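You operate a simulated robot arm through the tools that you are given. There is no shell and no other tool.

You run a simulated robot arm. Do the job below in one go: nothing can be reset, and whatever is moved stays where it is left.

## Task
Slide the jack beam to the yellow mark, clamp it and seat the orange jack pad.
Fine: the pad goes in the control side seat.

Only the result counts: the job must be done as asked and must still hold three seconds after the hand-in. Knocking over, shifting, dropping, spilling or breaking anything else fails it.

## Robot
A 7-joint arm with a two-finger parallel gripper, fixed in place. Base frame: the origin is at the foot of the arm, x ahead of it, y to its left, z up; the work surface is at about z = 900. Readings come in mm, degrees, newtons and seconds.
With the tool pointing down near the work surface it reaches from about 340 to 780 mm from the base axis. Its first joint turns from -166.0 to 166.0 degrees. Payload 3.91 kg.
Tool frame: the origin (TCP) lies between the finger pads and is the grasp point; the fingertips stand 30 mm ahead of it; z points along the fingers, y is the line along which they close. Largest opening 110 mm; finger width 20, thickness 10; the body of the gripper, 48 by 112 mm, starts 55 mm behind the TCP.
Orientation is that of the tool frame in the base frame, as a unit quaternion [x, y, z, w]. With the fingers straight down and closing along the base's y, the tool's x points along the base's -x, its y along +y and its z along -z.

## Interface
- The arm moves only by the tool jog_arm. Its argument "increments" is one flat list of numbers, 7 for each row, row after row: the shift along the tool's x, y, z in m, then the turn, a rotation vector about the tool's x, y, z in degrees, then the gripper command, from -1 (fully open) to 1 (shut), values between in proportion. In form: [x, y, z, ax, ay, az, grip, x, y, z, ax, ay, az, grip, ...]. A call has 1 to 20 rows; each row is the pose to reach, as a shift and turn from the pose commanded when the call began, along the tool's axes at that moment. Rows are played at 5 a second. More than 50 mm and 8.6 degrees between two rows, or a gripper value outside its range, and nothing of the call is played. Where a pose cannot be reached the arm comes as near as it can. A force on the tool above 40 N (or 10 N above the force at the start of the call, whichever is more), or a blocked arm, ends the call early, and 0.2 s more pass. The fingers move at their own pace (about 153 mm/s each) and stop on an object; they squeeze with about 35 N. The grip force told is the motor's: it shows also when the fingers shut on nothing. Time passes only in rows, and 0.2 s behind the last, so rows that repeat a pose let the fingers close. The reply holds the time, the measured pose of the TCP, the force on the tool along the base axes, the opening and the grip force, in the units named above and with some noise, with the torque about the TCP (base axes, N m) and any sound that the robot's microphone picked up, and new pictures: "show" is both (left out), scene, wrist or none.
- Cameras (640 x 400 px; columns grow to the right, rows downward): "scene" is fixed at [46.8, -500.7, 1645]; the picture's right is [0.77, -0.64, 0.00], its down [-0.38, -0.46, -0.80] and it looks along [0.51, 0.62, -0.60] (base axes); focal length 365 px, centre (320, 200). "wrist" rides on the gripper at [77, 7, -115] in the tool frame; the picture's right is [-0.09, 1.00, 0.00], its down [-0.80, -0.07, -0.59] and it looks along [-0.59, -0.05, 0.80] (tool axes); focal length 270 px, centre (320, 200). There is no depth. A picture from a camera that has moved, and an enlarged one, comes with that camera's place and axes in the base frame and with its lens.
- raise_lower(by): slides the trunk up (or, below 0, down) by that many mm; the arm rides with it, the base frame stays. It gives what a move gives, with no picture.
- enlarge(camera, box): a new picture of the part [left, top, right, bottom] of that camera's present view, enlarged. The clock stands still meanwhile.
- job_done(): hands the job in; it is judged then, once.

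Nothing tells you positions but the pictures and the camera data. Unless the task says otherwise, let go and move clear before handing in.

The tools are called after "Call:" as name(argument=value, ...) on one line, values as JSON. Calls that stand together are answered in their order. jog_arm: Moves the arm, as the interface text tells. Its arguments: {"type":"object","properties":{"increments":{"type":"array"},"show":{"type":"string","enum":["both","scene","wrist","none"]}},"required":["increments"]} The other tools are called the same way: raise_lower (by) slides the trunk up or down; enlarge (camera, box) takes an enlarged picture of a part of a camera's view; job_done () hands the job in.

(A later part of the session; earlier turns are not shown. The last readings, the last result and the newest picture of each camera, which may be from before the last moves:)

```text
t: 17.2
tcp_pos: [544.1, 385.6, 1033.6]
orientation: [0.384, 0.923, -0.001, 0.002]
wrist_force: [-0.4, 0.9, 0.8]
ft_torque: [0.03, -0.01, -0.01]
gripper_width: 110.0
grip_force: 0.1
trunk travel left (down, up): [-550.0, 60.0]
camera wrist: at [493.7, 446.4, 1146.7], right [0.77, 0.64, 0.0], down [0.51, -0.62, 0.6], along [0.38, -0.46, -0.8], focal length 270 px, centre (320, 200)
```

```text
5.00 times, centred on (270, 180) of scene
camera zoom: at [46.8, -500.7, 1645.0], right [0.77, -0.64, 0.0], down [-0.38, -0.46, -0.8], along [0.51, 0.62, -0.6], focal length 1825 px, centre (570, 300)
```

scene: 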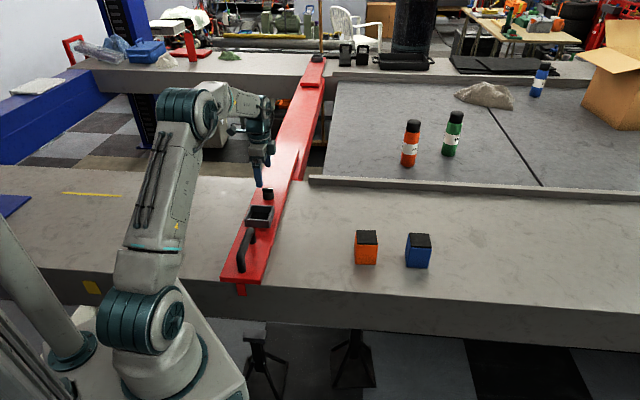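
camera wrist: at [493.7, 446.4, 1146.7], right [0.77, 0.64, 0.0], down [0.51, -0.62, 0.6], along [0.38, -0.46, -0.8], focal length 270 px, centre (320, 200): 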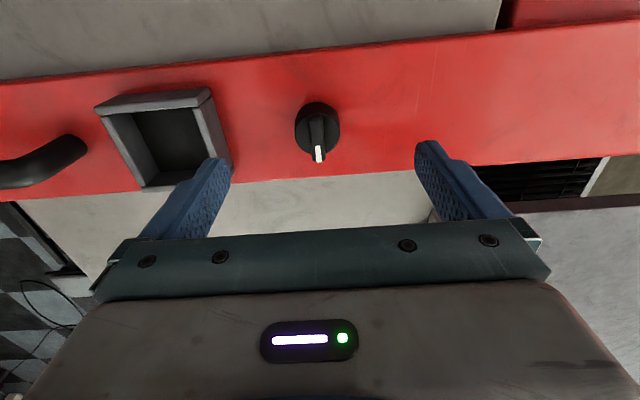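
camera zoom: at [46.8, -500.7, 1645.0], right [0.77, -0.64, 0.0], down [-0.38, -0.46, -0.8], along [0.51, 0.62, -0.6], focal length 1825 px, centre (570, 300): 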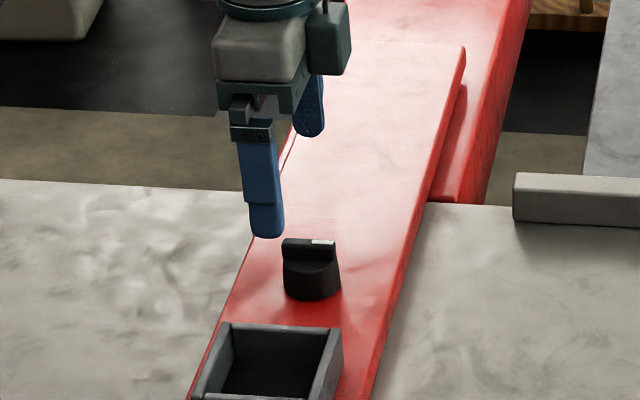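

The arm has settled at p=-112, s=657, so I'll shift about 7 mm along p and go down so the fingertips reach z≈931, beside the bar.

Call:
jog_arm(increments=[-0.0075, -0.002, 0.01, 0, 0, 0, -1, -0.0075, -0.002, 0.03, 0, 0, 0, -0.5, -0.0075, -0.002, 0.05, 0, 0, 0, -0.3, -0.0075, -0.002, 0.065, 0, 0, 0, -0.3, -0.0075, -0.002, 0.0715, 0, 0, 0, -0.3, -0.0075, -0.002, 0.0715, 0, 0, 0, -0.3], show="both")

Call:
enlarge(camera="scene", box=[230, 150, 310, 230])

Call:
enlarge(camera="wrist", box=[240, 100, 400, 240])

```text
t: 18.6
tcp_pos: [547.1, 380.5, 959.5]
orientation: [0.382, 0.924, 0.0, 0.002]
wrist_force: [-0.7, -0.6, -0.2]
ft_torque: [0.02, 0.01, -0.01]
gripper_width: 71.7
grip_force: 0.1
trunk travel left (down, up): [-550.0, 60.0]
camera wrist: at [497.8, 439.9, 1074.4], right [0.77, 0.64, 0.0], down [0.51, -0.62, 0.6], along [0.38, -0.46, -0.8], focal length 270 px, centre (320, 200)
```

scene: 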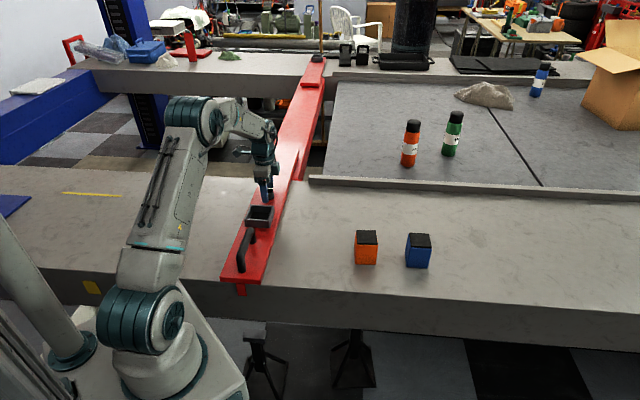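
wrist: 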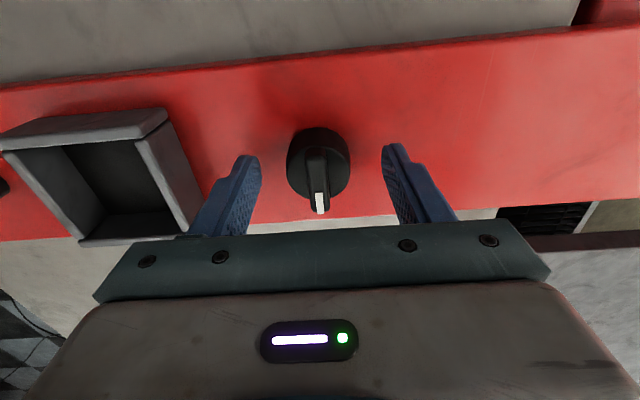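

```text
5.00 times, centred on (270, 190) of scene
camera zoom: at [46.8, -500.7, 1645.0], right [0.77, -0.64, 0.0], down [-0.38, -0.46, -0.8], along [0.51, 0.62, -0.6], focal length 1825 px, centre (570, 250)
```

zoom: 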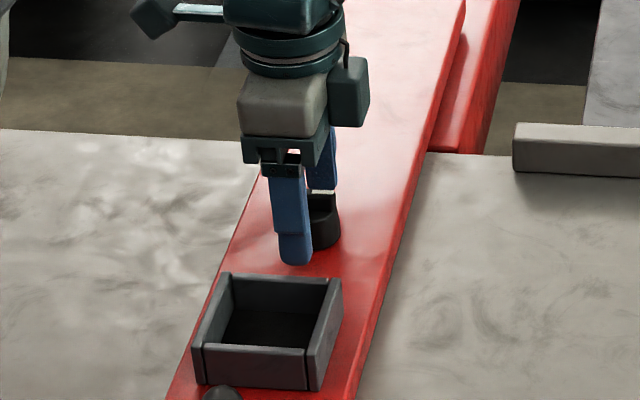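

```text
2.86 times, centred on (320, 170) of wrist
camera zoom: at [497.8, 439.9, 1074.4], right [0.77, 0.64, 0.0], down [0.51, -0.62, 0.6], along [0.38, -0.46, -0.8], focal length 772 px, centre (320, 286)
```

zoom: 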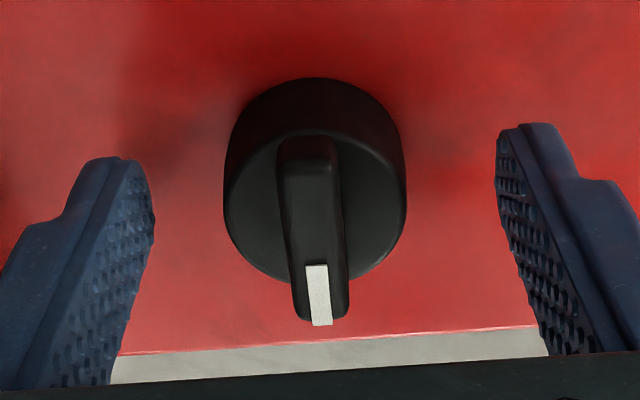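

The fingers are on either side of the bar. I'll trim about 3.5 mm toward the beam centreline and then close on the knob.

Call:
jog_arm(increments=[-0.002, -0.001, -0.001, 0, 0, 0, -0.3, -0.0035, -0.001, -0.001, 0, 0, 0, -0.3, -0.0035, -0.001, -0.001, 0, 0, 0, 0.3, -0.0035, -0.001, -0.001, 0, 0, 0, 1, -0.0035, -0.001, -0.001, 0, 0, 0, 1, -0.0035, -0.001, -0.001, 0, 0, 0, 1], show="both")

Call:
enlarge(camera="wrist", box=[240, 100, 400, 240])

```text
t: 20.0
tcp_pos: [549.7, 376.3, 961.1]
orientation: [0.383, 0.924, 0.0, 0.003]
wrist_force: [-1.6, -1.5, 0.6]
ft_torque: [0.05, 0.23, 0.02]
gripper_width: 36.6
grip_force: 44.7
trunk travel left (down, up): [-550.0, 60.0]
camera wrist: at [499.6, 436.6, 1075.4], right [0.77, 0.64, 0.0], down [0.51, -0.62, 0.6], along [0.38, -0.46, -0.8], focal length 270 px, centre (320, 200)
```

scene: 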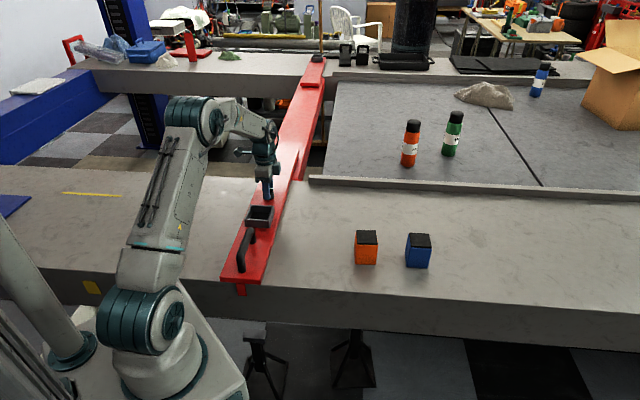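
wrist: 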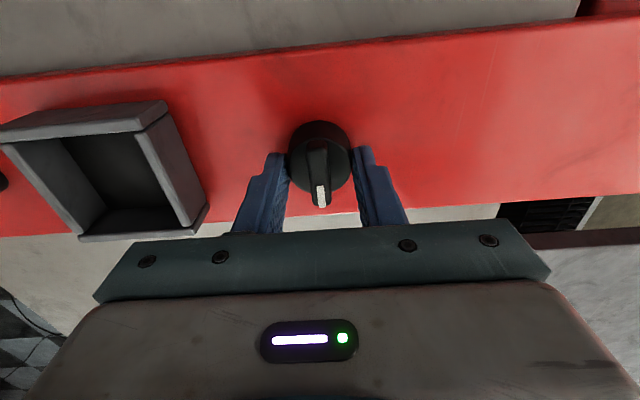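

```text
2.86 times, centred on (320, 170) of wrist
camera zoom: at [499.6, 436.6, 1075.4], right [0.77, 0.64, 0.0], down [0.51, -0.62, 0.6], along [0.38, -0.46, -0.8], focal length 772 px, centre (320, 286)
```

zoom: 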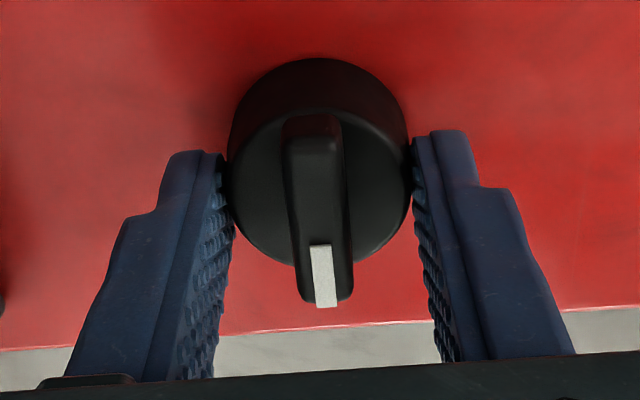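

The fingers closed on the round base at 36.6 mm rather than the bar, so the knob is taller than I thought. I'll open a little, rise 7 mm and close on the bar itself.

Call:
jog_arm(increments=[0, 0, 0, 0, 0, 0, 0, 0, 0, 0, 0, 0, 0, 0, 0, 0, -0.004, 0, 0, 0, 0, 0, 0, -0.0075, 0, 0, 0, 0, 0, 0, -0.0075, 0, 0, 0, 1, 0, 0, -0.0075, 0, 0, 0, 1, 0, 0, -0.0075, 0, 0, 0, 1], show="both")

Call:
enlarge(camera="wrist", box=[240, 100, 400, 240])

```text
t: 21.6
tcp_pos: [549.6, 375.9, 968.4]
orientation: [0.383, 0.924, 0.0, 0.002]
wrist_force: [-1.7, -2.0, -0.9]
ft_torque: [-0.11, 0.19, -0.04]
gripper_width: 35.7
grip_force: 44.6
trunk travel left (down, up): [-550.0, 60.0]
camera wrist: at [499.6, 436.7, 1083.1], right [0.77, 0.64, 0.0], down [0.51, -0.62, 0.6], along [0.38, -0.46, -0.8], focal length 270 px, centre (320, 200)
```

scene: 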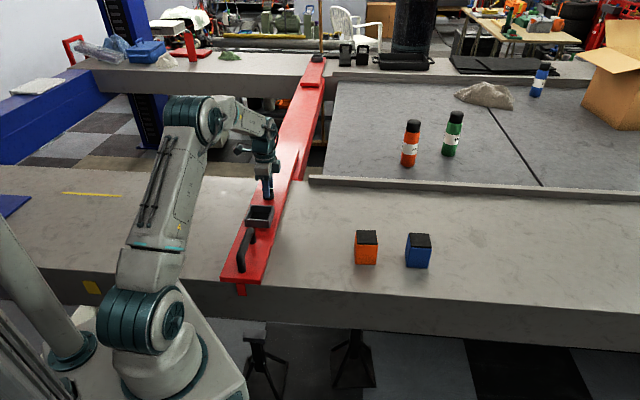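
wrist: 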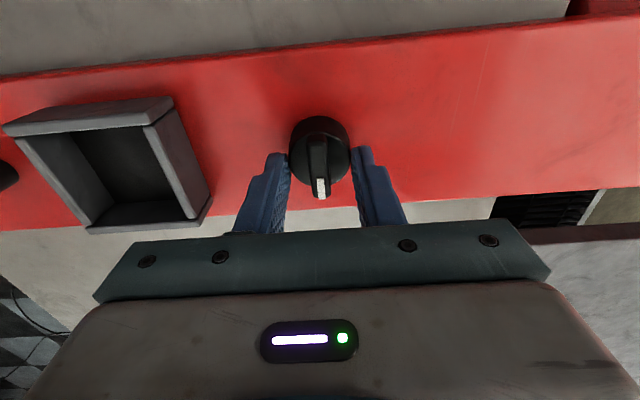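

```text
2.86 times, centred on (320, 170) of wrist
camera zoom: at [499.6, 436.7, 1083.1], right [0.77, 0.64, 0.0], down [0.51, -0.62, 0.6], along [0.38, -0.46, -0.8], focal length 772 px, centre (320, 286)
```

zoom: 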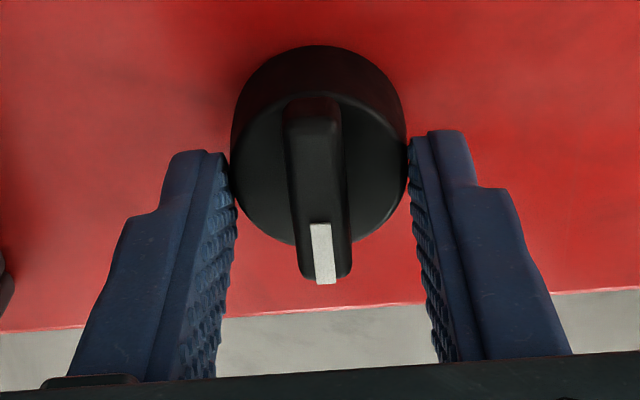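

The fingers are still on the tapered body at 35.7 mm. I'll rise another 4.5 mm and try again.

Call:
jog_arm(increments=[0, 0, 0, 0, 0, 0, 0, 0, 0, 0, 0, 0, 0, 0, 0, 0, -0.0025, 0, 0, 0, 0, 0, 0, -0.0045, 0, 0, 0, 0, 0, 0, -0.0045, 0, 0, 0, 1, 0, 0, -0.0045, 0, 0, 0, 1, 0, 0, -0.0045, 0, 0, 0, 1], show="wrist")

Call:
enlarge(camera="wrist", box=[240, 100, 400, 240])

```text
t: 23.2
tcp_pos: [549.5, 377.0, 973.2]
orientation: [0.383, 0.924, 0.0, 0.002]
wrist_force: [-1.8, -2.7, -2.1]
ft_torque: [-0.17, -0.04, 0.02]
gripper_width: 35.3
grip_force: 45.3
trunk travel left (down, up): [-550.0, 60.0]
camera wrist: at [499.7, 436.5, 1087.5], right [0.77, 0.64, 0.0], down [0.51, -0.62, 0.6], along [0.38, -0.46, -0.8], focal length 270 px, centre (320, 200)
```

wrist: 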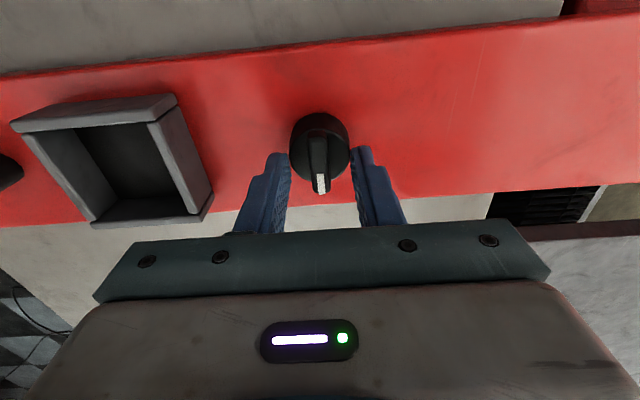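

```text
2.86 times, centred on (320, 170) of wrist
camera zoom: at [499.7, 436.5, 1087.5], right [0.77, 0.64, 0.0], down [0.51, -0.62, 0.6], along [0.38, -0.46, -0.8], focal length 772 px, centre (320, 286)
```

zoom: 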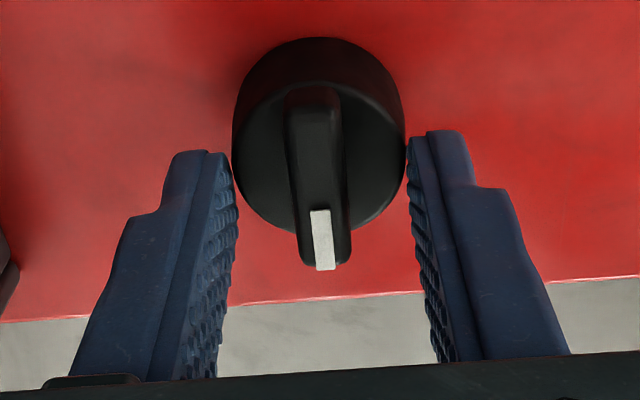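

Call:
enlarge(camera="scene", box=[245, 165, 295, 215])

```text
8.00 times, centred on (270, 190) of scene
camera zoom: at [46.8, -500.7, 1645.0], right [0.77, -0.64, 0.0], down [-0.38, -0.46, -0.8], along [0.51, 0.62, -0.6], focal length 2920 px, centre (720, 280)
```

zoom: 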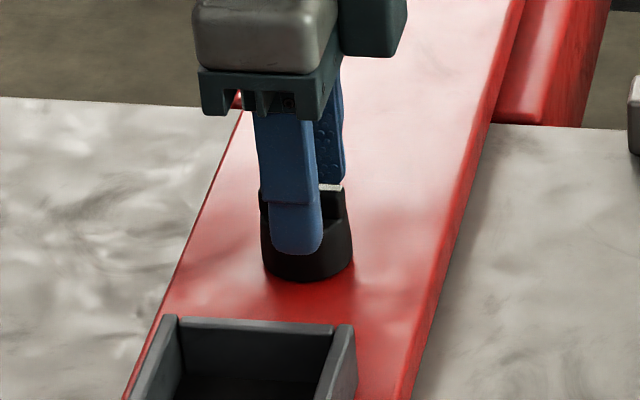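

The scene view shows the fingertips still well below the bar, so I've been reading heights about 12 mm low. I'll raise another 6 mm and close again.

Call:
jog_arm(increments=[0, 0, 0, 0, 0, 0, 0, 0, 0, 0, 0, 0, 0, 0, 0, 0, -0.003, 0, 0, 0, 0, 0, 0, -0.006, 0, 0, 0, 0, 0, 0, -0.006, 0, 0, 0, 1, 0, 0, -0.006, 0, 0, 0, 1, 0, 0, -0.006, 0, 0, 0, 1], show="wrist")

Call:
enlarge(camera="wrist", box=[240, 100, 400, 240])

Call:
enlarge(camera="scene", box=[245, 165, 295, 215])

```text
t: 24.8
tcp_pos: [550.7, 377.3, 979.8]
orientation: [0.383, 0.924, 0.0, 0.003]
wrist_force: [-0.2, -0.2, 0.3]
ft_torque: [-0.16, -0.05, 0.03]
gripper_width: 10.7
grip_force: 44.8
trunk travel left (down, up): [-550.0, 60.0]
camera wrist: at [499.8, 436.3, 1093.6], right [0.77, 0.64, 0.0], down [0.51, -0.62, 0.6], along [0.38, -0.46, -0.8], focal length 270 px, centre (320, 200)
```

wrist: 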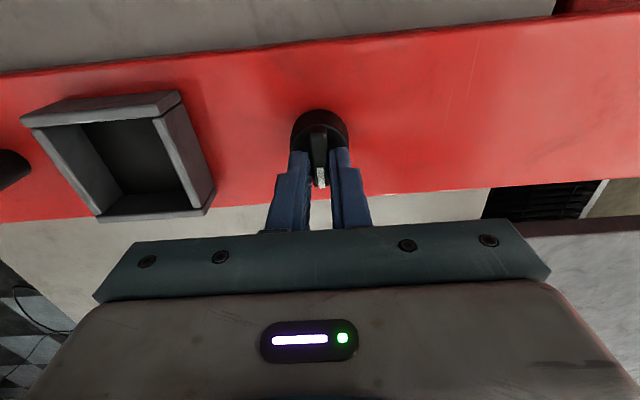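

```text
2.86 times, centred on (320, 170) of wrist
camera zoom: at [499.8, 436.3, 1093.6], right [0.77, 0.64, 0.0], down [0.51, -0.62, 0.6], along [0.38, -0.46, -0.8], focal length 772 px, centre (320, 286)
```

zoom: 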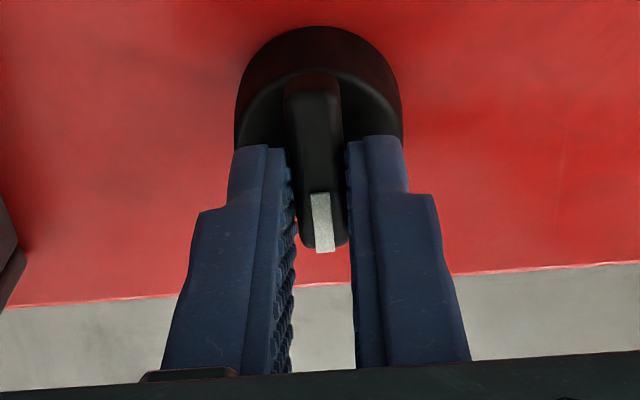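

```text
8.00 times, centred on (270, 190) of scene
camera zoom: at [46.8, -500.7, 1645.0], right [0.77, -0.64, 0.0], down [-0.38, -0.46, -0.8], along [0.51, 0.62, -0.6], focal length 2920 px, centre (720, 280)
```

zoom: 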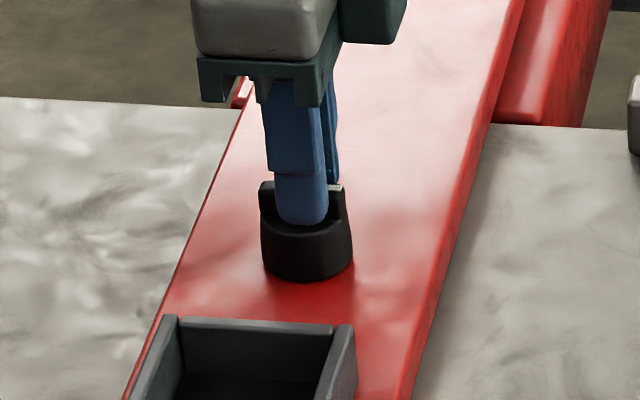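

The bar is now gripped at 10.7 mm. I'll turn it a little counter-clockwise (the usual loosening direction) and read the torque.

Call:
jog_arm(increments=[0, 0, 0, 0, 0, -4, 1, 0, 0, 0, 0, 0, -8, 1, 0, 0, 0, 0, 0, -12, 1], show="wrist")

Call:
enlarge(camera="wrist", box=[240, 100, 400, 240])

```text
t: 25.6
tcp_pos: [549.5, 377.2, 980.0]
orientation: [0.284, 0.959, 0.0, 0.002]
wrist_force: [1.0, 1.4, -0.9]
ft_torque: [-0.1, -0.36, 0.04]
gripper_width: 10.7
grip_force: 45.1
trunk travel left (down, up): [-550.0, 60.0]
camera wrist: at [489.0, 425.1, 1093.6], right [0.62, 0.79, 0.0], down [0.63, -0.49, 0.6], along [0.47, -0.37, -0.8], focal length 270 px, centre (320, 200)
```

wrist: 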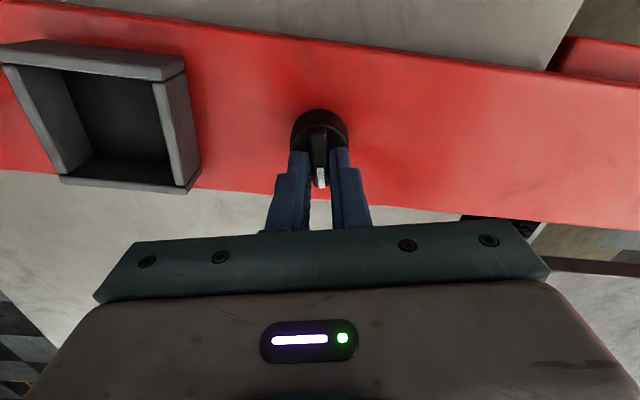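

```text
2.86 times, centred on (320, 170) of wrist
camera zoom: at [489.0, 425.1, 1093.6], right [0.62, 0.79, 0.0], down [0.63, -0.49, 0.6], along [0.47, -0.37, -0.8], focal length 772 px, centre (320, 286)
```

zoom: 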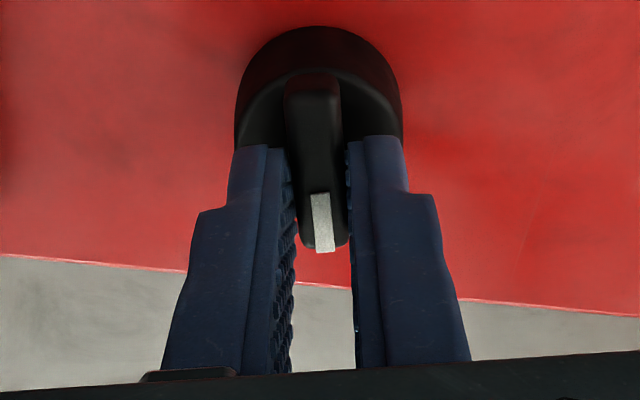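

The knob turns counter-clockwise freely with the gripper. I'll continue toward a quarter turn in stages, watching the torque and any sound.

Call:
jog_arm(increments=[0, 0, 0, 0, 0, -6, 1, 0, 0, 0, 0, 0, -12, 1, 0, 0, 0, 0, 0, -18, 1, 0, 0, 0, 0, 0, -24, 1, 0, 0, 0, 0, 0, -30, 1, 0, 0, 0, 0, 0, -36, 1, 0, 0, 0, 0, 0, -42, 1, 0, 0, 0, 0, 0, -48, 1], show="wrist")

```text
t: 27.4
tcp_pos: [550.8, 379.3, 979.8]
orientation: [-0.132, 0.991, 0.0, 0.002]
wrist_force: [10.6, 15.0, 3.9]
ft_torque: [0.62, -0.43, -0.05]
gripper_width: 10.8
grip_force: 44.9
trunk travel left (down, up): [-550.0, 60.0]
camera wrist: at [473.9, 366.4, 1093.6], right [-0.18, 0.98, 0.0], down [0.79, 0.14, 0.6], along [0.59, 0.1, -0.8], focal length 270 px, centre (320, 200)
```

wrist: 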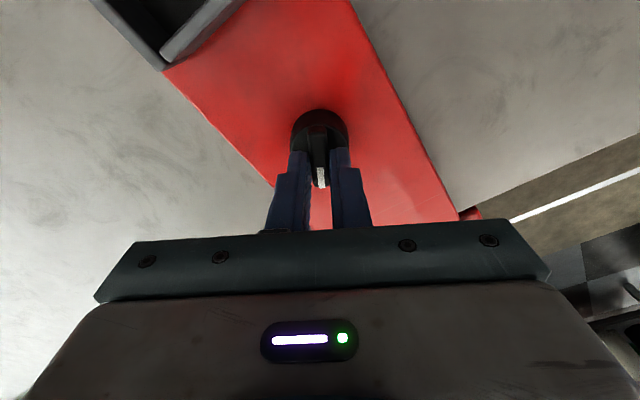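

The knob is following, at 60° so far with low torque, but there is an 18 N side load from a small axis offset. I'll ease 1.5 mm in that direction and finish the quarter turn.

Call:
jog_arm(increments=[-0.0013, 0.0008, 0, 0, 0, 0, 1, -0.0013, 0.0008, 0, 0, 0, -6, 1, -0.0013, 0.0008, 0, 0, 0, -12, 1, -0.0013, 0.0008, 0, 0, 0, -18, 1, -0.0013, 0.0008, 0, 0, 0, -24, 1, -0.0013, 0.0008, 0, 0, 0, -29, 1], show="both")

Call:
enlarge(camera="wrist", box=[240, 100, 400, 240])

```text
t: 28.8
tcp_pos: [550.3, 379.5, 980.1]
orientation: [-0.375, 0.927, -0.001, 0.001]
wrist_force: [1.3, 16.5, 5.5]
ft_torque: [1.29, -0.67, -0.02]
gripper_width: 10.8
grip_force: 45.0
trunk travel left (down, up): [-550.0, 60.0]
camera wrist: at [489.6, 332.5, 1093.8], right [-0.63, 0.78, 0.0], down [0.62, 0.51, 0.6], along [0.46, 0.37, -0.8], focal length 270 px, centre (320, 200)
```

scene: 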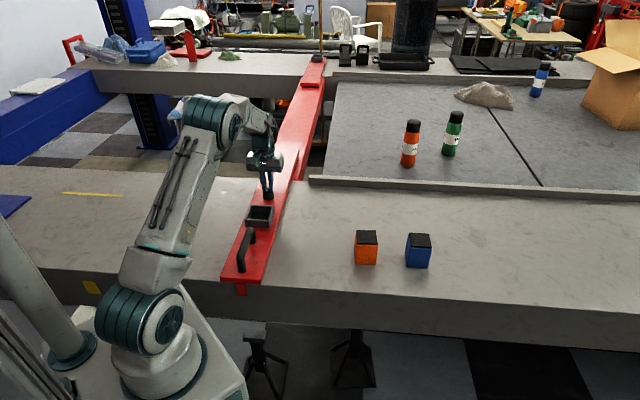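
wrist: 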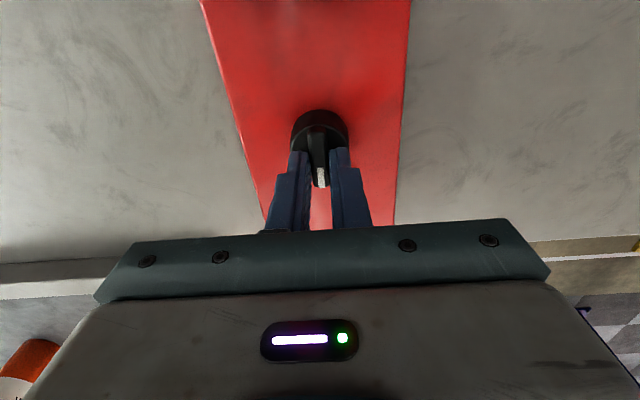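

```text
2.86 times, centred on (320, 170) of wrist
camera zoom: at [489.6, 332.5, 1093.8], right [-0.63, 0.78, 0.0], down [0.62, 0.51, 0.6], along [0.46, 0.37, -0.8], focal length 772 px, centre (320, 286)
```

zoom: 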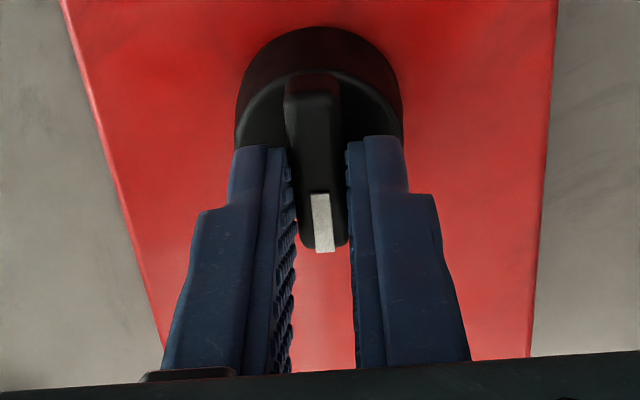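

The knob's pointer now faces along the beam (a quarter turn) and the torque stayed near zero. While I still hold it, I'll nudge gently to the left to see whether the beam is free.

Call:
jog_arm(increments=[0, 0.002, 0, 0, 0, 0, 1, 0, 0.004, 0, 0, 0, 0, 1, 0, 0.006, 0, 0, 0, 0, 1, 0, 0.008, 0, 0, 0, 0, 1, 0, 0.008, 0, 0, 0, 0, 1], show="scene")

Call:
enlarge(camera="scene", box=[200, 240, 300, 310])

```text
t: 30.0
tcp_pos: [546.4, 385.2, 980.5]
orientation: [-0.375, 0.927, -0.003, 0.001]
wrist_force: [13.3, 8.6, 11.5]
ft_torque: [0.03, -0.21, 0.0]
gripper_width: 10.7
grip_force: 44.8
trunk travel left (down, up): [-550.0, 60.0]
```

scene: 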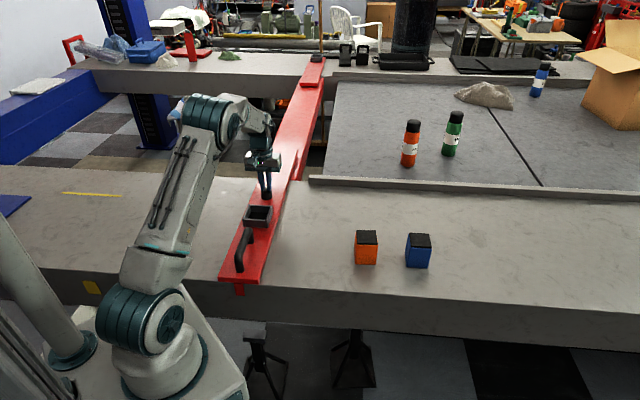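

```text
5.71 times, centred on (250, 275) of scene
camera zoom: at [46.8, -500.7, 1645.0], right [0.77, -0.64, 0.0], down [-0.38, -0.46, -0.8], along [0.51, 0.62, -0.6], focal length 2086 px, centre (720, -229)
```

zoom: 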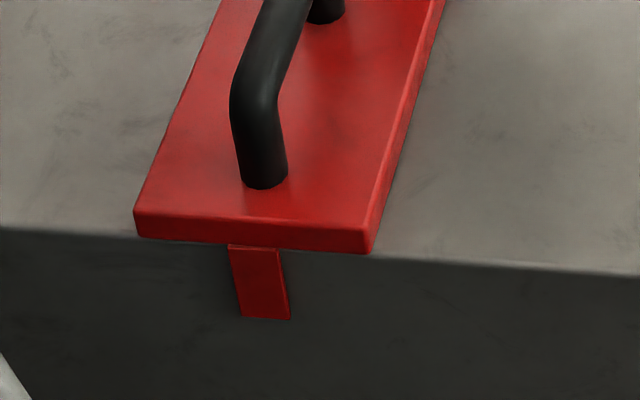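

The beam slid about 6 mm with little force, so the pointer facing right was the clamped position and it is released now. I'll keep hold of the knob and slide the beam further left with a gentle ramp.

Call:
jog_arm(increments=[-0.001, 0.004, 0, 0, 0, 0, 1, -0.0008, 0.01, 0, 0, 0, 0, 1, -0.0007, 0.018, 0, 0, 0, 0, 1, -0.0005, 0.028, 0, 0, 0, 0, 1, -0.0003, 0.04, 0, 0, 0, 0, 1, -0.0001, 0.053, 0, 0, 0, 0, 1, 0.0001, 0.066, 0, 0, 0, 0, 1, 0.0003, 0.079, 0, 0, 0, 0, 1, 0.0005, 0.092, 0, 0, 0, 0, 1, 0.0007, 0.105, 0, 0, 0, 0, 1, 0.0009, 0.117, 0, 0, 0, 0, 1, 0.0011, 0.127, 0, 0, 0, 0, 1, 0.0012, 0.134, 0, 0, 0, 0, 1, 0.0013, 0.138, 0, 0, 0, 0, 1, 0.0013, 0.14, 0, 0, 0, 0, 1], show="both")

```text
t: 33.2
tcp_pos: [447.7, 482.7, 979.4]
orientation: [-0.375, 0.927, -0.001, 0.002]
wrist_force: [7.4, 0.3, 16.2]
ft_torque: [-0.19, 0.12, 0.02]
gripper_width: 10.8
grip_force: 45.3
trunk travel left (down, up): [-550.0, 60.0]
camera wrist: at [386.6, 435.3, 1093.7], right [-0.63, 0.78, 0.0], down [0.62, 0.51, 0.6], along [0.47, 0.37, -0.8], focal length 270 px, centre (320, 200)
```

scene: 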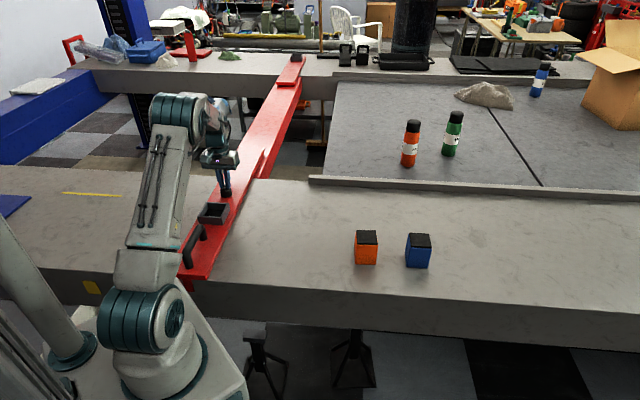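
wrist: 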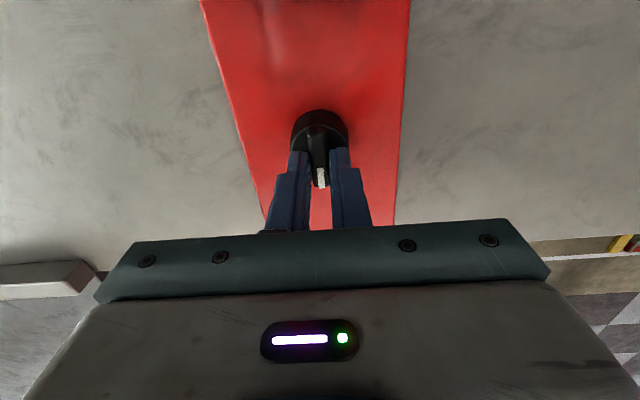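

The beam follows smoothly. I'll relieve the slight upward load by rising 1 mm and carry on another 200 mm.

Call:
jog_arm(increments=[-0.0005, 0.004, -0.001, 0, 0, 0, 1, -0.0003, 0.012, -0.001, 0, 0, 0, 1, -0.0002, 0.022, -0.001, 0, 0, 0, 1, 0, 0.034, -0.001, 0, 0, 0, 1, 0.0003, 0.048, -0.001, 0, 0, 0, 1, 0.0005, 0.062, -0.001, 0, 0, 0, 1, 0.0007, 0.076, -0.001, 0, 0, 0, 1, 0.001, 0.09, -0.001, 0, 0, 0, 1, 0.0012, 0.104, -0.001, 0, 0, 0, 1, 0.0014, 0.118, -0.001, 0, 0, 0, 1, 0.0017, 0.132, -0.001, 0, 0, 0, 1, 0.0019, 0.146, -0.001, 0, 0, 0, 1, 0.0021, 0.16, -0.001, 0, 0, 0, 1, 0.0024, 0.174, -0.001, 0, 0, 0, 1, 0.0026, 0.186, -0.001, 0, 0, 0, 1, 0.0027, 0.194, -0.001, 0, 0, 0, 1, 0.0028, 0.198, -0.001, 0, 0, 0, 1, 0.0028, 0.2, -0.001, 0, 0, 0, 1], show="both")

Call:
enlarge(camera="scene", box=[60, 240, 180, 310])

Call:
enlarge(camera="scene", box=[180, 30, 340, 110])

```text
t: 37.0
tcp_pos: [304.6, 623.5, 979.6]
orientation: [-0.374, 0.927, -0.001, 0.002]
wrist_force: [-5.2, -10.6, -2.2]
ft_torque: [-1.04, 1.01, 0.06]
gripper_width: 10.7
grip_force: 44.6
trunk travel left (down, up): [-550.0, 60.0]
camera wrist: at [245.2, 577.0, 1093.8], right [-0.63, 0.78, 0.0], down [0.62, 0.51, 0.6], along [0.47, 0.37, -0.8], focal length 270 px, centre (320, 200)
```

scene: 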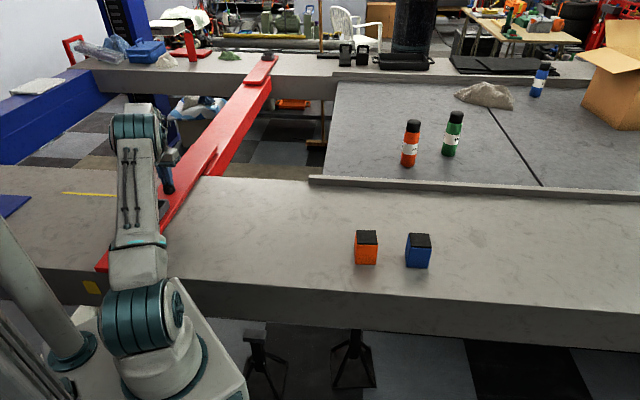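
wrist: 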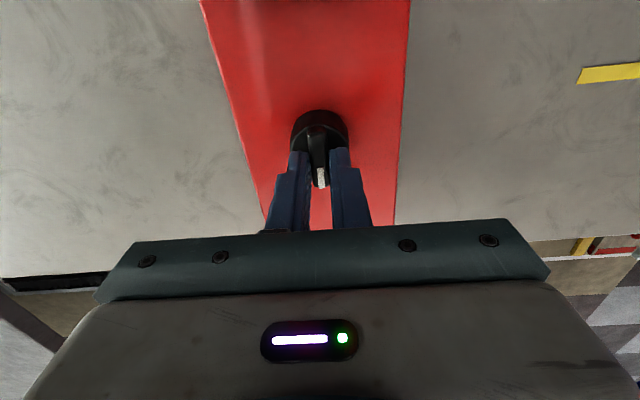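

```text
5.33 times, centred on (120, 275) of scene
camera zoom: at [46.8, -500.7, 1645.0], right [0.77, -0.64, 0.0], down [-0.38, -0.46, -0.8], along [0.51, 0.62, -0.6], focal length 1947 px, centre (1387, -200)
```

zoom: 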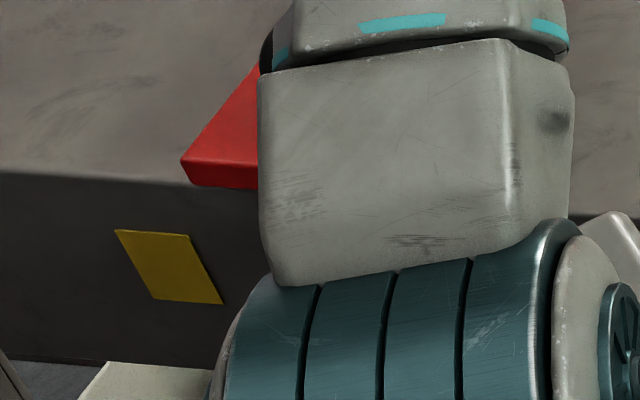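

```text
4.00 times, centred on (260, 70) of scene
camera zoom: at [46.8, -500.7, 1645.0], right [0.77, -0.64, 0.0], down [-0.38, -0.46, -0.8], along [0.51, 0.62, -0.6], focal length 1460 px, centre (560, 720)
```

zoom: 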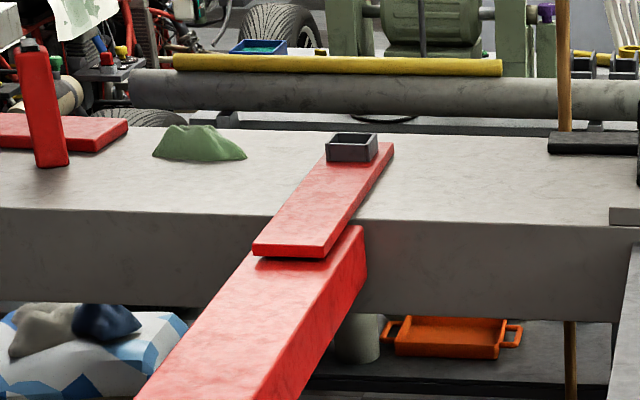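

The remaining distance to the yellow patch is about 87 mm. At the far end, the gap from the beam to the green cloth is about 130 mm, so stopping at the patch is clear. I'll move another 70 mm.

Call:
jog_arm(increments=[0.001, 0.003, 0, 0, 0, 0, 1, 0.0012, 0.009, 0, 0, 0, 0, 1, 0.0014, 0.017, 0, 0, 0, 0, 1, 0.0016, 0.027, 0, 0, 0, 0, 1, 0.0018, 0.038, 0, 0, 0, 0, 1, 0.002, 0.048, 0, 0, 0, 0, 1, 0.0022, 0.057, 0, 0, 0, 0, 1, 0.0024, 0.064, 0, 0, 0, 0, 1, 0.0025, 0.068, 0, 0, 0, 0, 1, 0.0025, 0.07, 0, 0, 0, 0, 1], show="scene")

Call:
enlarge(camera="scene", box=[60, 240, 180, 310])

```text
t: 39.2
tcp_pos: [256.9, 674.3, 979.0]
orientation: [-0.374, 0.928, 0.0, 0.003]
wrist_force: [2.7, -5.3, 5.8]
ft_torque: [0.09, -0.12, 0.02]
gripper_width: 10.9
grip_force: 45.2
trunk travel left (down, up): [-550.0, 60.0]
```

scene: 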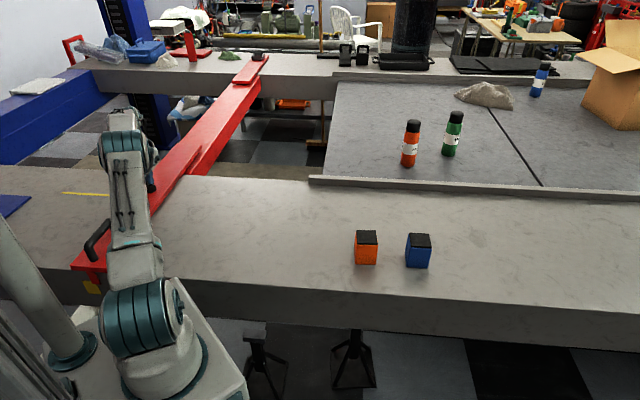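

```text
5.33 times, centred on (120, 275) of scene
camera zoom: at [46.8, -500.7, 1645.0], right [0.77, -0.64, 0.0], down [-0.38, -0.46, -0.8], along [0.51, 0.62, -0.6], focal length 1947 px, centre (1387, -200)
```

zoom: 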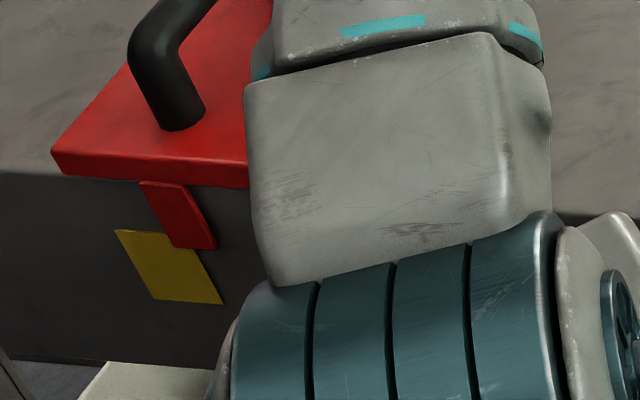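

The red tongue now overlaps the right part of the yellow patch, with roughly 18–22 mm left to centre it. I'll zoom in to judge how far the tongue stands off the face, since that causes parallax.

Call:
enlarge(camera="scene", box=[70, 265, 110, 300])

```text
11.43 times, centred on (90, 282) of scene
camera zoom: at [46.8, -500.7, 1645.0], right [0.77, -0.64, 0.0], down [-0.38, -0.46, -0.8], along [0.51, 0.62, -0.6], focal length 4172 px, centre (2949, -743)
```

zoom: 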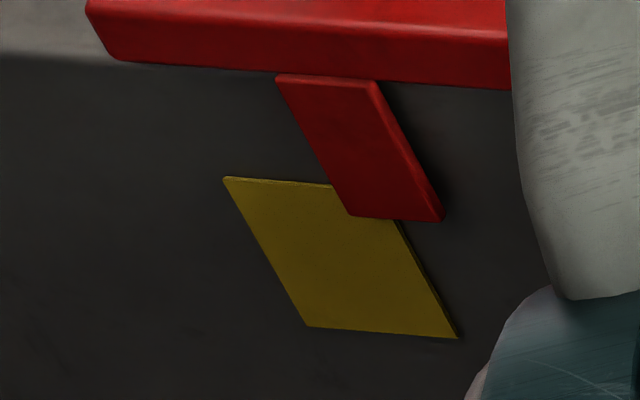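

The tongue is about 3 mm thick and stands a few millimetres off the face, which hides about 4–5 mm of travel through parallax. I'll move 21 mm more, then check from a better angle.

Call:
jog_arm(increments=[0.0001, 0.003, 0, 0, 0, 0, 1, 0.0002, 0.008, 0, 0, 0, 0, 1, 0.0003, 0.014, 0, 0, 0, 0, 1, 0.0004, 0.019, 0, 0, 0, 0, 1, 0.0004, 0.021, 0, 0, 0, 0, 1, 0.0004, 0.021, 0, 0, 0, 0, 1, 0.0004, 0.021, 0, 0, 0, 0, 1], show="scene")

Call:
enlarge(camera="scene", box=[70, 265, 110, 300])

```text
t: 40.8
tcp_pos: [242.7, 687.9, 979.4]
orientation: [-0.374, 0.927, 0.0, 0.002]
wrist_force: [4.5, -1.2, 6.3]
ft_torque: [0.69, -0.78, 0.03]
gripper_width: 10.9
grip_force: 45.2
trunk travel left (down, up): [-550.0, 60.0]
```

scene: 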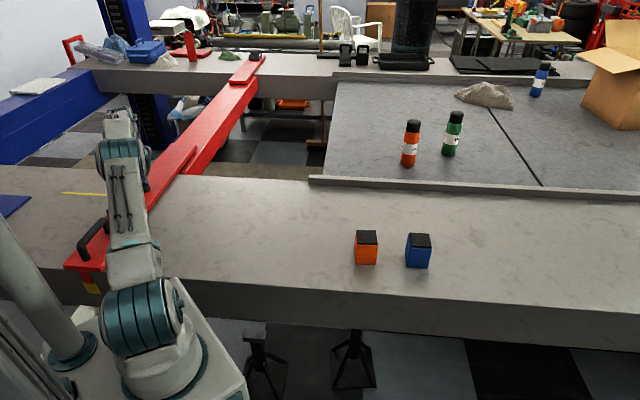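

```text
11.43 times, centred on (90, 282) of scene
camera zoom: at [46.8, -500.7, 1645.0], right [0.77, -0.64, 0.0], down [-0.38, -0.46, -0.8], along [0.51, 0.62, -0.6], focal length 4172 px, centre (2949, -743)
```

zoom: 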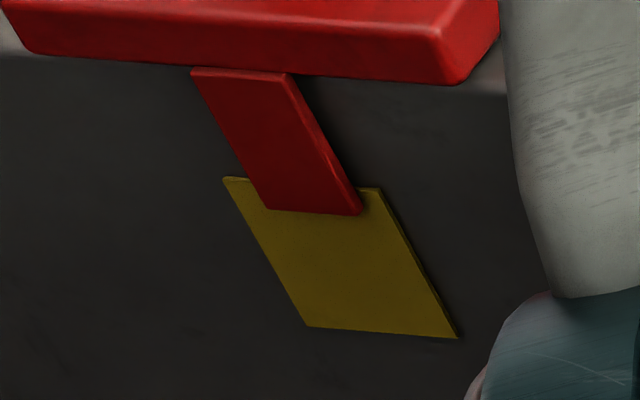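

Now the tongue sits centred on the yellow patch to within about 2 mm once parallax is allowed for. Before clamping, I'll open slightly, shift 3 mm back along the beam to line up with the knob's axis, and regrip so the turn doesn't drag the beam.

Call:
jog_arm(increments=[0, 0, 0, 0, 0, 0, 0.6, 0, 0, 0, 0, 0, 0, 0.6, 0.0015, 0, 0, 0, 0, 0, 0.6, 0.0029, 0, 0, 0, 0, 0, 0.6, 0.0029, 0, 0, 0, 0, 0, 0.6, 0.0029, 0, 0, 0, 0, 0, 1, 0.0029, 0, 0, 0, 0, 0, 1, 0.0029, 0, 0, 0, 0, 0, 1], show="wrist")

Call:
enlarge(camera="scene", box=[70, 265, 110, 300])

```text
t: 42.6
tcp_pos: [239.9, 687.6, 979.1]
orientation: [-0.374, 0.927, -0.003, 0.001]
wrist_force: [-0.2, -3.3, -0.6]
ft_torque: [-0.26, 0.38, 0.05]
gripper_width: 11.0
grip_force: 44.8
trunk travel left (down, up): [-550.0, 60.0]
camera wrist: at [178.7, 639.0, 1092.9], right [-0.63, 0.78, 0.0], down [0.62, 0.51, 0.6], along [0.47, 0.37, -0.8], focal length 270 px, centre (320, 200)
```

wrist: 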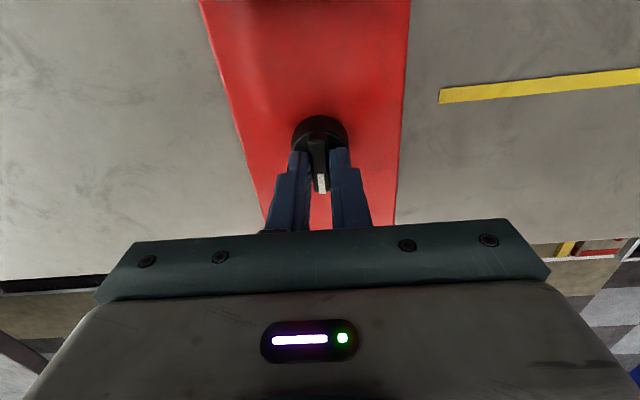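

```text
11.43 times, centred on (90, 282) of scene
camera zoom: at [46.8, -500.7, 1645.0], right [0.77, -0.64, 0.0], down [-0.38, -0.46, -0.8], along [0.51, 0.62, -0.6], focal length 4172 px, centre (2949, -743)
```

zoom: 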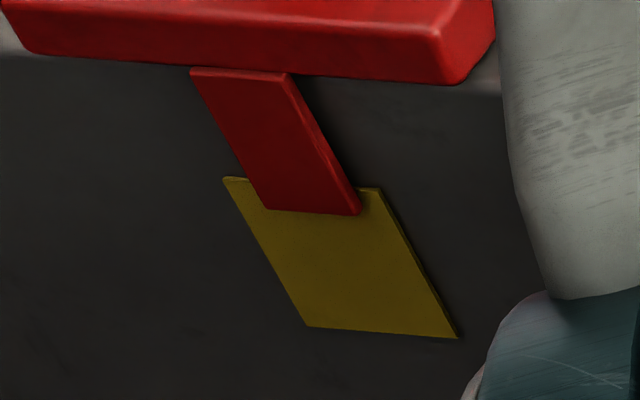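

The tongue hasn't moved. I'll turn the knob clockwise back toward its clamped position, first half then the rest.

Call:
jog_arm(increments=[0, 0, 0, 0, 0, 6, 1, 0, 0, 0, 0, 0, 12, 1, 0, 0, 0, 0, 0, 18, 1, 0, 0, 0, 0, 0, 24, 1, 0, 0, 0, 0, 0, 30, 1, 0, 0, 0, 0, 0, 36, 1, 0, 0, 0, 0, 0, 42, 1], show="wrist")

Call:
enlarge(camera="scene", box=[70, 265, 110, 300])

```text
t: 44.2
tcp_pos: [239.4, 686.7, 978.1]
orientation: [-0.016, 1.0, -0.001, 0.002]
wrist_force: [0.8, -3.5, -1.7]
ft_torque: [-0.11, 1.33, -0.02]
gripper_width: 10.7
grip_force: 44.7
trunk travel left (down, up): [-550.0, 60.0]
camera wrist: at [161.7, 691.9, 1092.7], right [0.06, 1.0, 0.0], down [0.8, -0.04, 0.6], along [0.6, -0.04, -0.8], focal length 270 px, centre (320, 200)
```

wrist: 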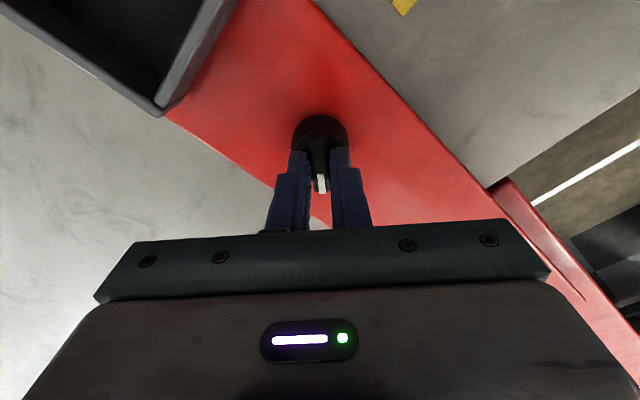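

```text
11.43 times, centred on (90, 282) of scene
camera zoom: at [46.8, -500.7, 1645.0], right [0.77, -0.64, 0.0], down [-0.38, -0.46, -0.8], along [0.51, 0.62, -0.6], focal length 4172 px, centre (2949, -743)
```

zoom: 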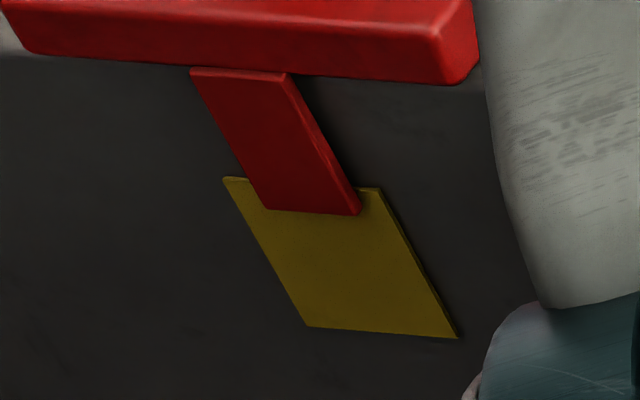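

No drift so far. I'll finish the turn back to the original pointer direction.

Call:
jog_arm(increments=[0, 0, 0, 0, 0, 6, 1, 0, 0, 0, 0, 0, 12, 1, 0, 0, 0, 0, 0, 18, 1, 0, 0, 0, 0, 0, 24, 1, 0, 0, 0, 0, 0, 30, 1, 0, 0, 0, 0, 0, 36, 1, 0, 0, 0, 0, 0, 42, 1, 0, 0, 0, 0, 0, 47.5, 1, 0, 0, 0, 0, 0, 47.5, 1], show="both")

Call:
enlarge(camera="scene", box=[70, 265, 110, 300])

Call:
enlarge(camera="wrist", box=[240, 100, 400, 240])

```text
t: 46.2
tcp_pos: [238.2, 686.6, 978.3]
orientation: [0.388, 0.922, 0.0, 0.002]
wrist_force: [0.4, -3.3, -3.7]
ft_torque: [-0.2, 0.2, 0.54]
gripper_width: 10.6
grip_force: 45.0
trunk travel left (down, up): [-550.0, 60.0]
camera wrist: at [189.6, 747.5, 1092.7], right [0.77, 0.63, 0.0], down [0.51, -0.62, 0.6], along [0.38, -0.46, -0.8], focal length 270 px, centre (320, 200)
```

scene: 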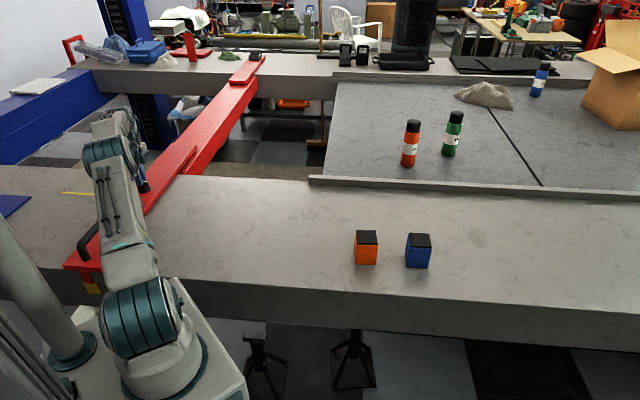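
wrist: 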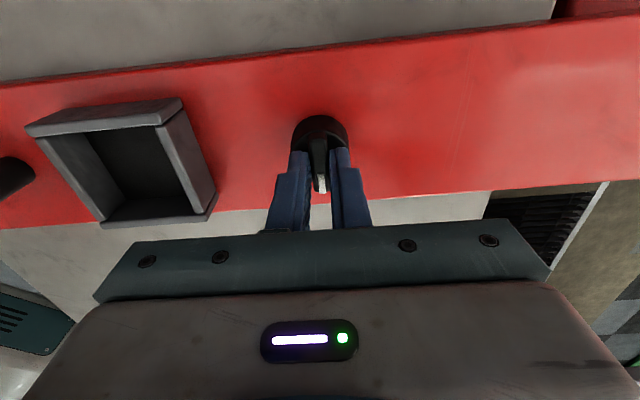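

```text
11.43 times, centred on (90, 282) of scene
camera zoom: at [46.8, -500.7, 1645.0], right [0.77, -0.64, 0.0], down [-0.38, -0.46, -0.8], along [0.51, 0.62, -0.6], focal length 4172 px, centre (2949, -743)
```

zoom: 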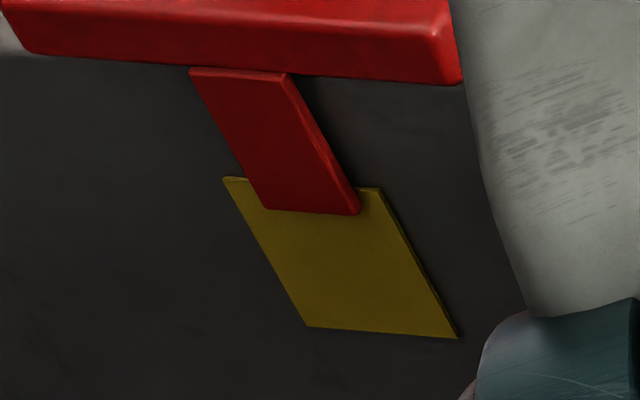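

```text
2.86 times, centred on (320, 170) of wrist
camera zoom: at [189.6, 747.5, 1092.7], right [0.77, 0.63, 0.0], down [0.51, -0.62, 0.6], along [0.38, -0.46, -0.8], focal length 772 px, centre (320, 286)
```

zoom: 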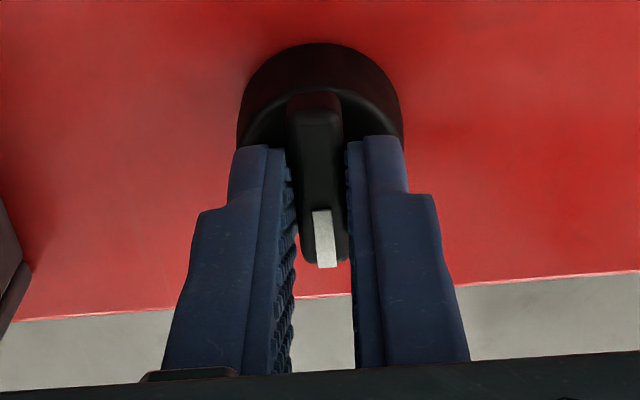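

The knob met its stop: there was 0.54 Nm of resistance at the original pointer direction, and the tongue stayed put. While still holding it I'll check the clamp with a tiny nudge along p.

Call:
jog_arm(increments=[0.001, 0, 0, 0, 0, -1, 1, 0.002, 0, 0, 0, 0, -1, 1, 0.0025, 0, 0, 0, 0, -1, 1, 0.0025, 0, 0, 0, 0, -1, 1], show="none")

Call:
enlarge(camera="scene", box=[70, 265, 110, 300])

```text
t: 47.2
tcp_pos: [239.0, 687.4, 979.3]
orientation: [0.38, 0.925, -0.001, 0.003]
wrist_force: [3.3, -16.2, -6.5]
ft_torque: [0.18, 0.64, -0.01]
gripper_width: 11.2
grip_force: 45.1
trunk travel left (down, up): [-550.0, 60.0]
```

```text
11.43 times, centred on (90, 282) of scene
camera zoom: at [46.8, -500.7, 1645.0], right [0.77, -0.64, 0.0], down [-0.38, -0.46, -0.8], along [0.51, 0.62, -0.6], focal length 4172 px, centre (2949, -743)
```

zoom: 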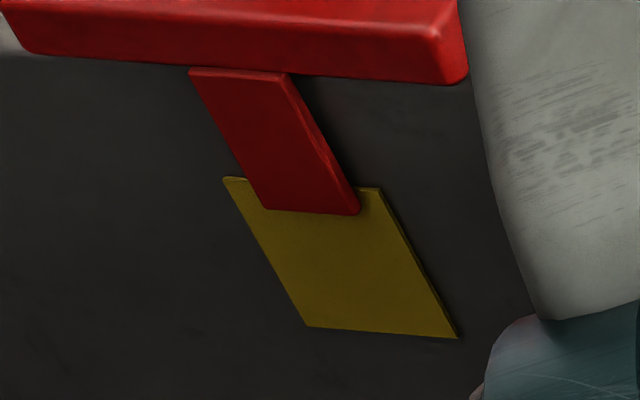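

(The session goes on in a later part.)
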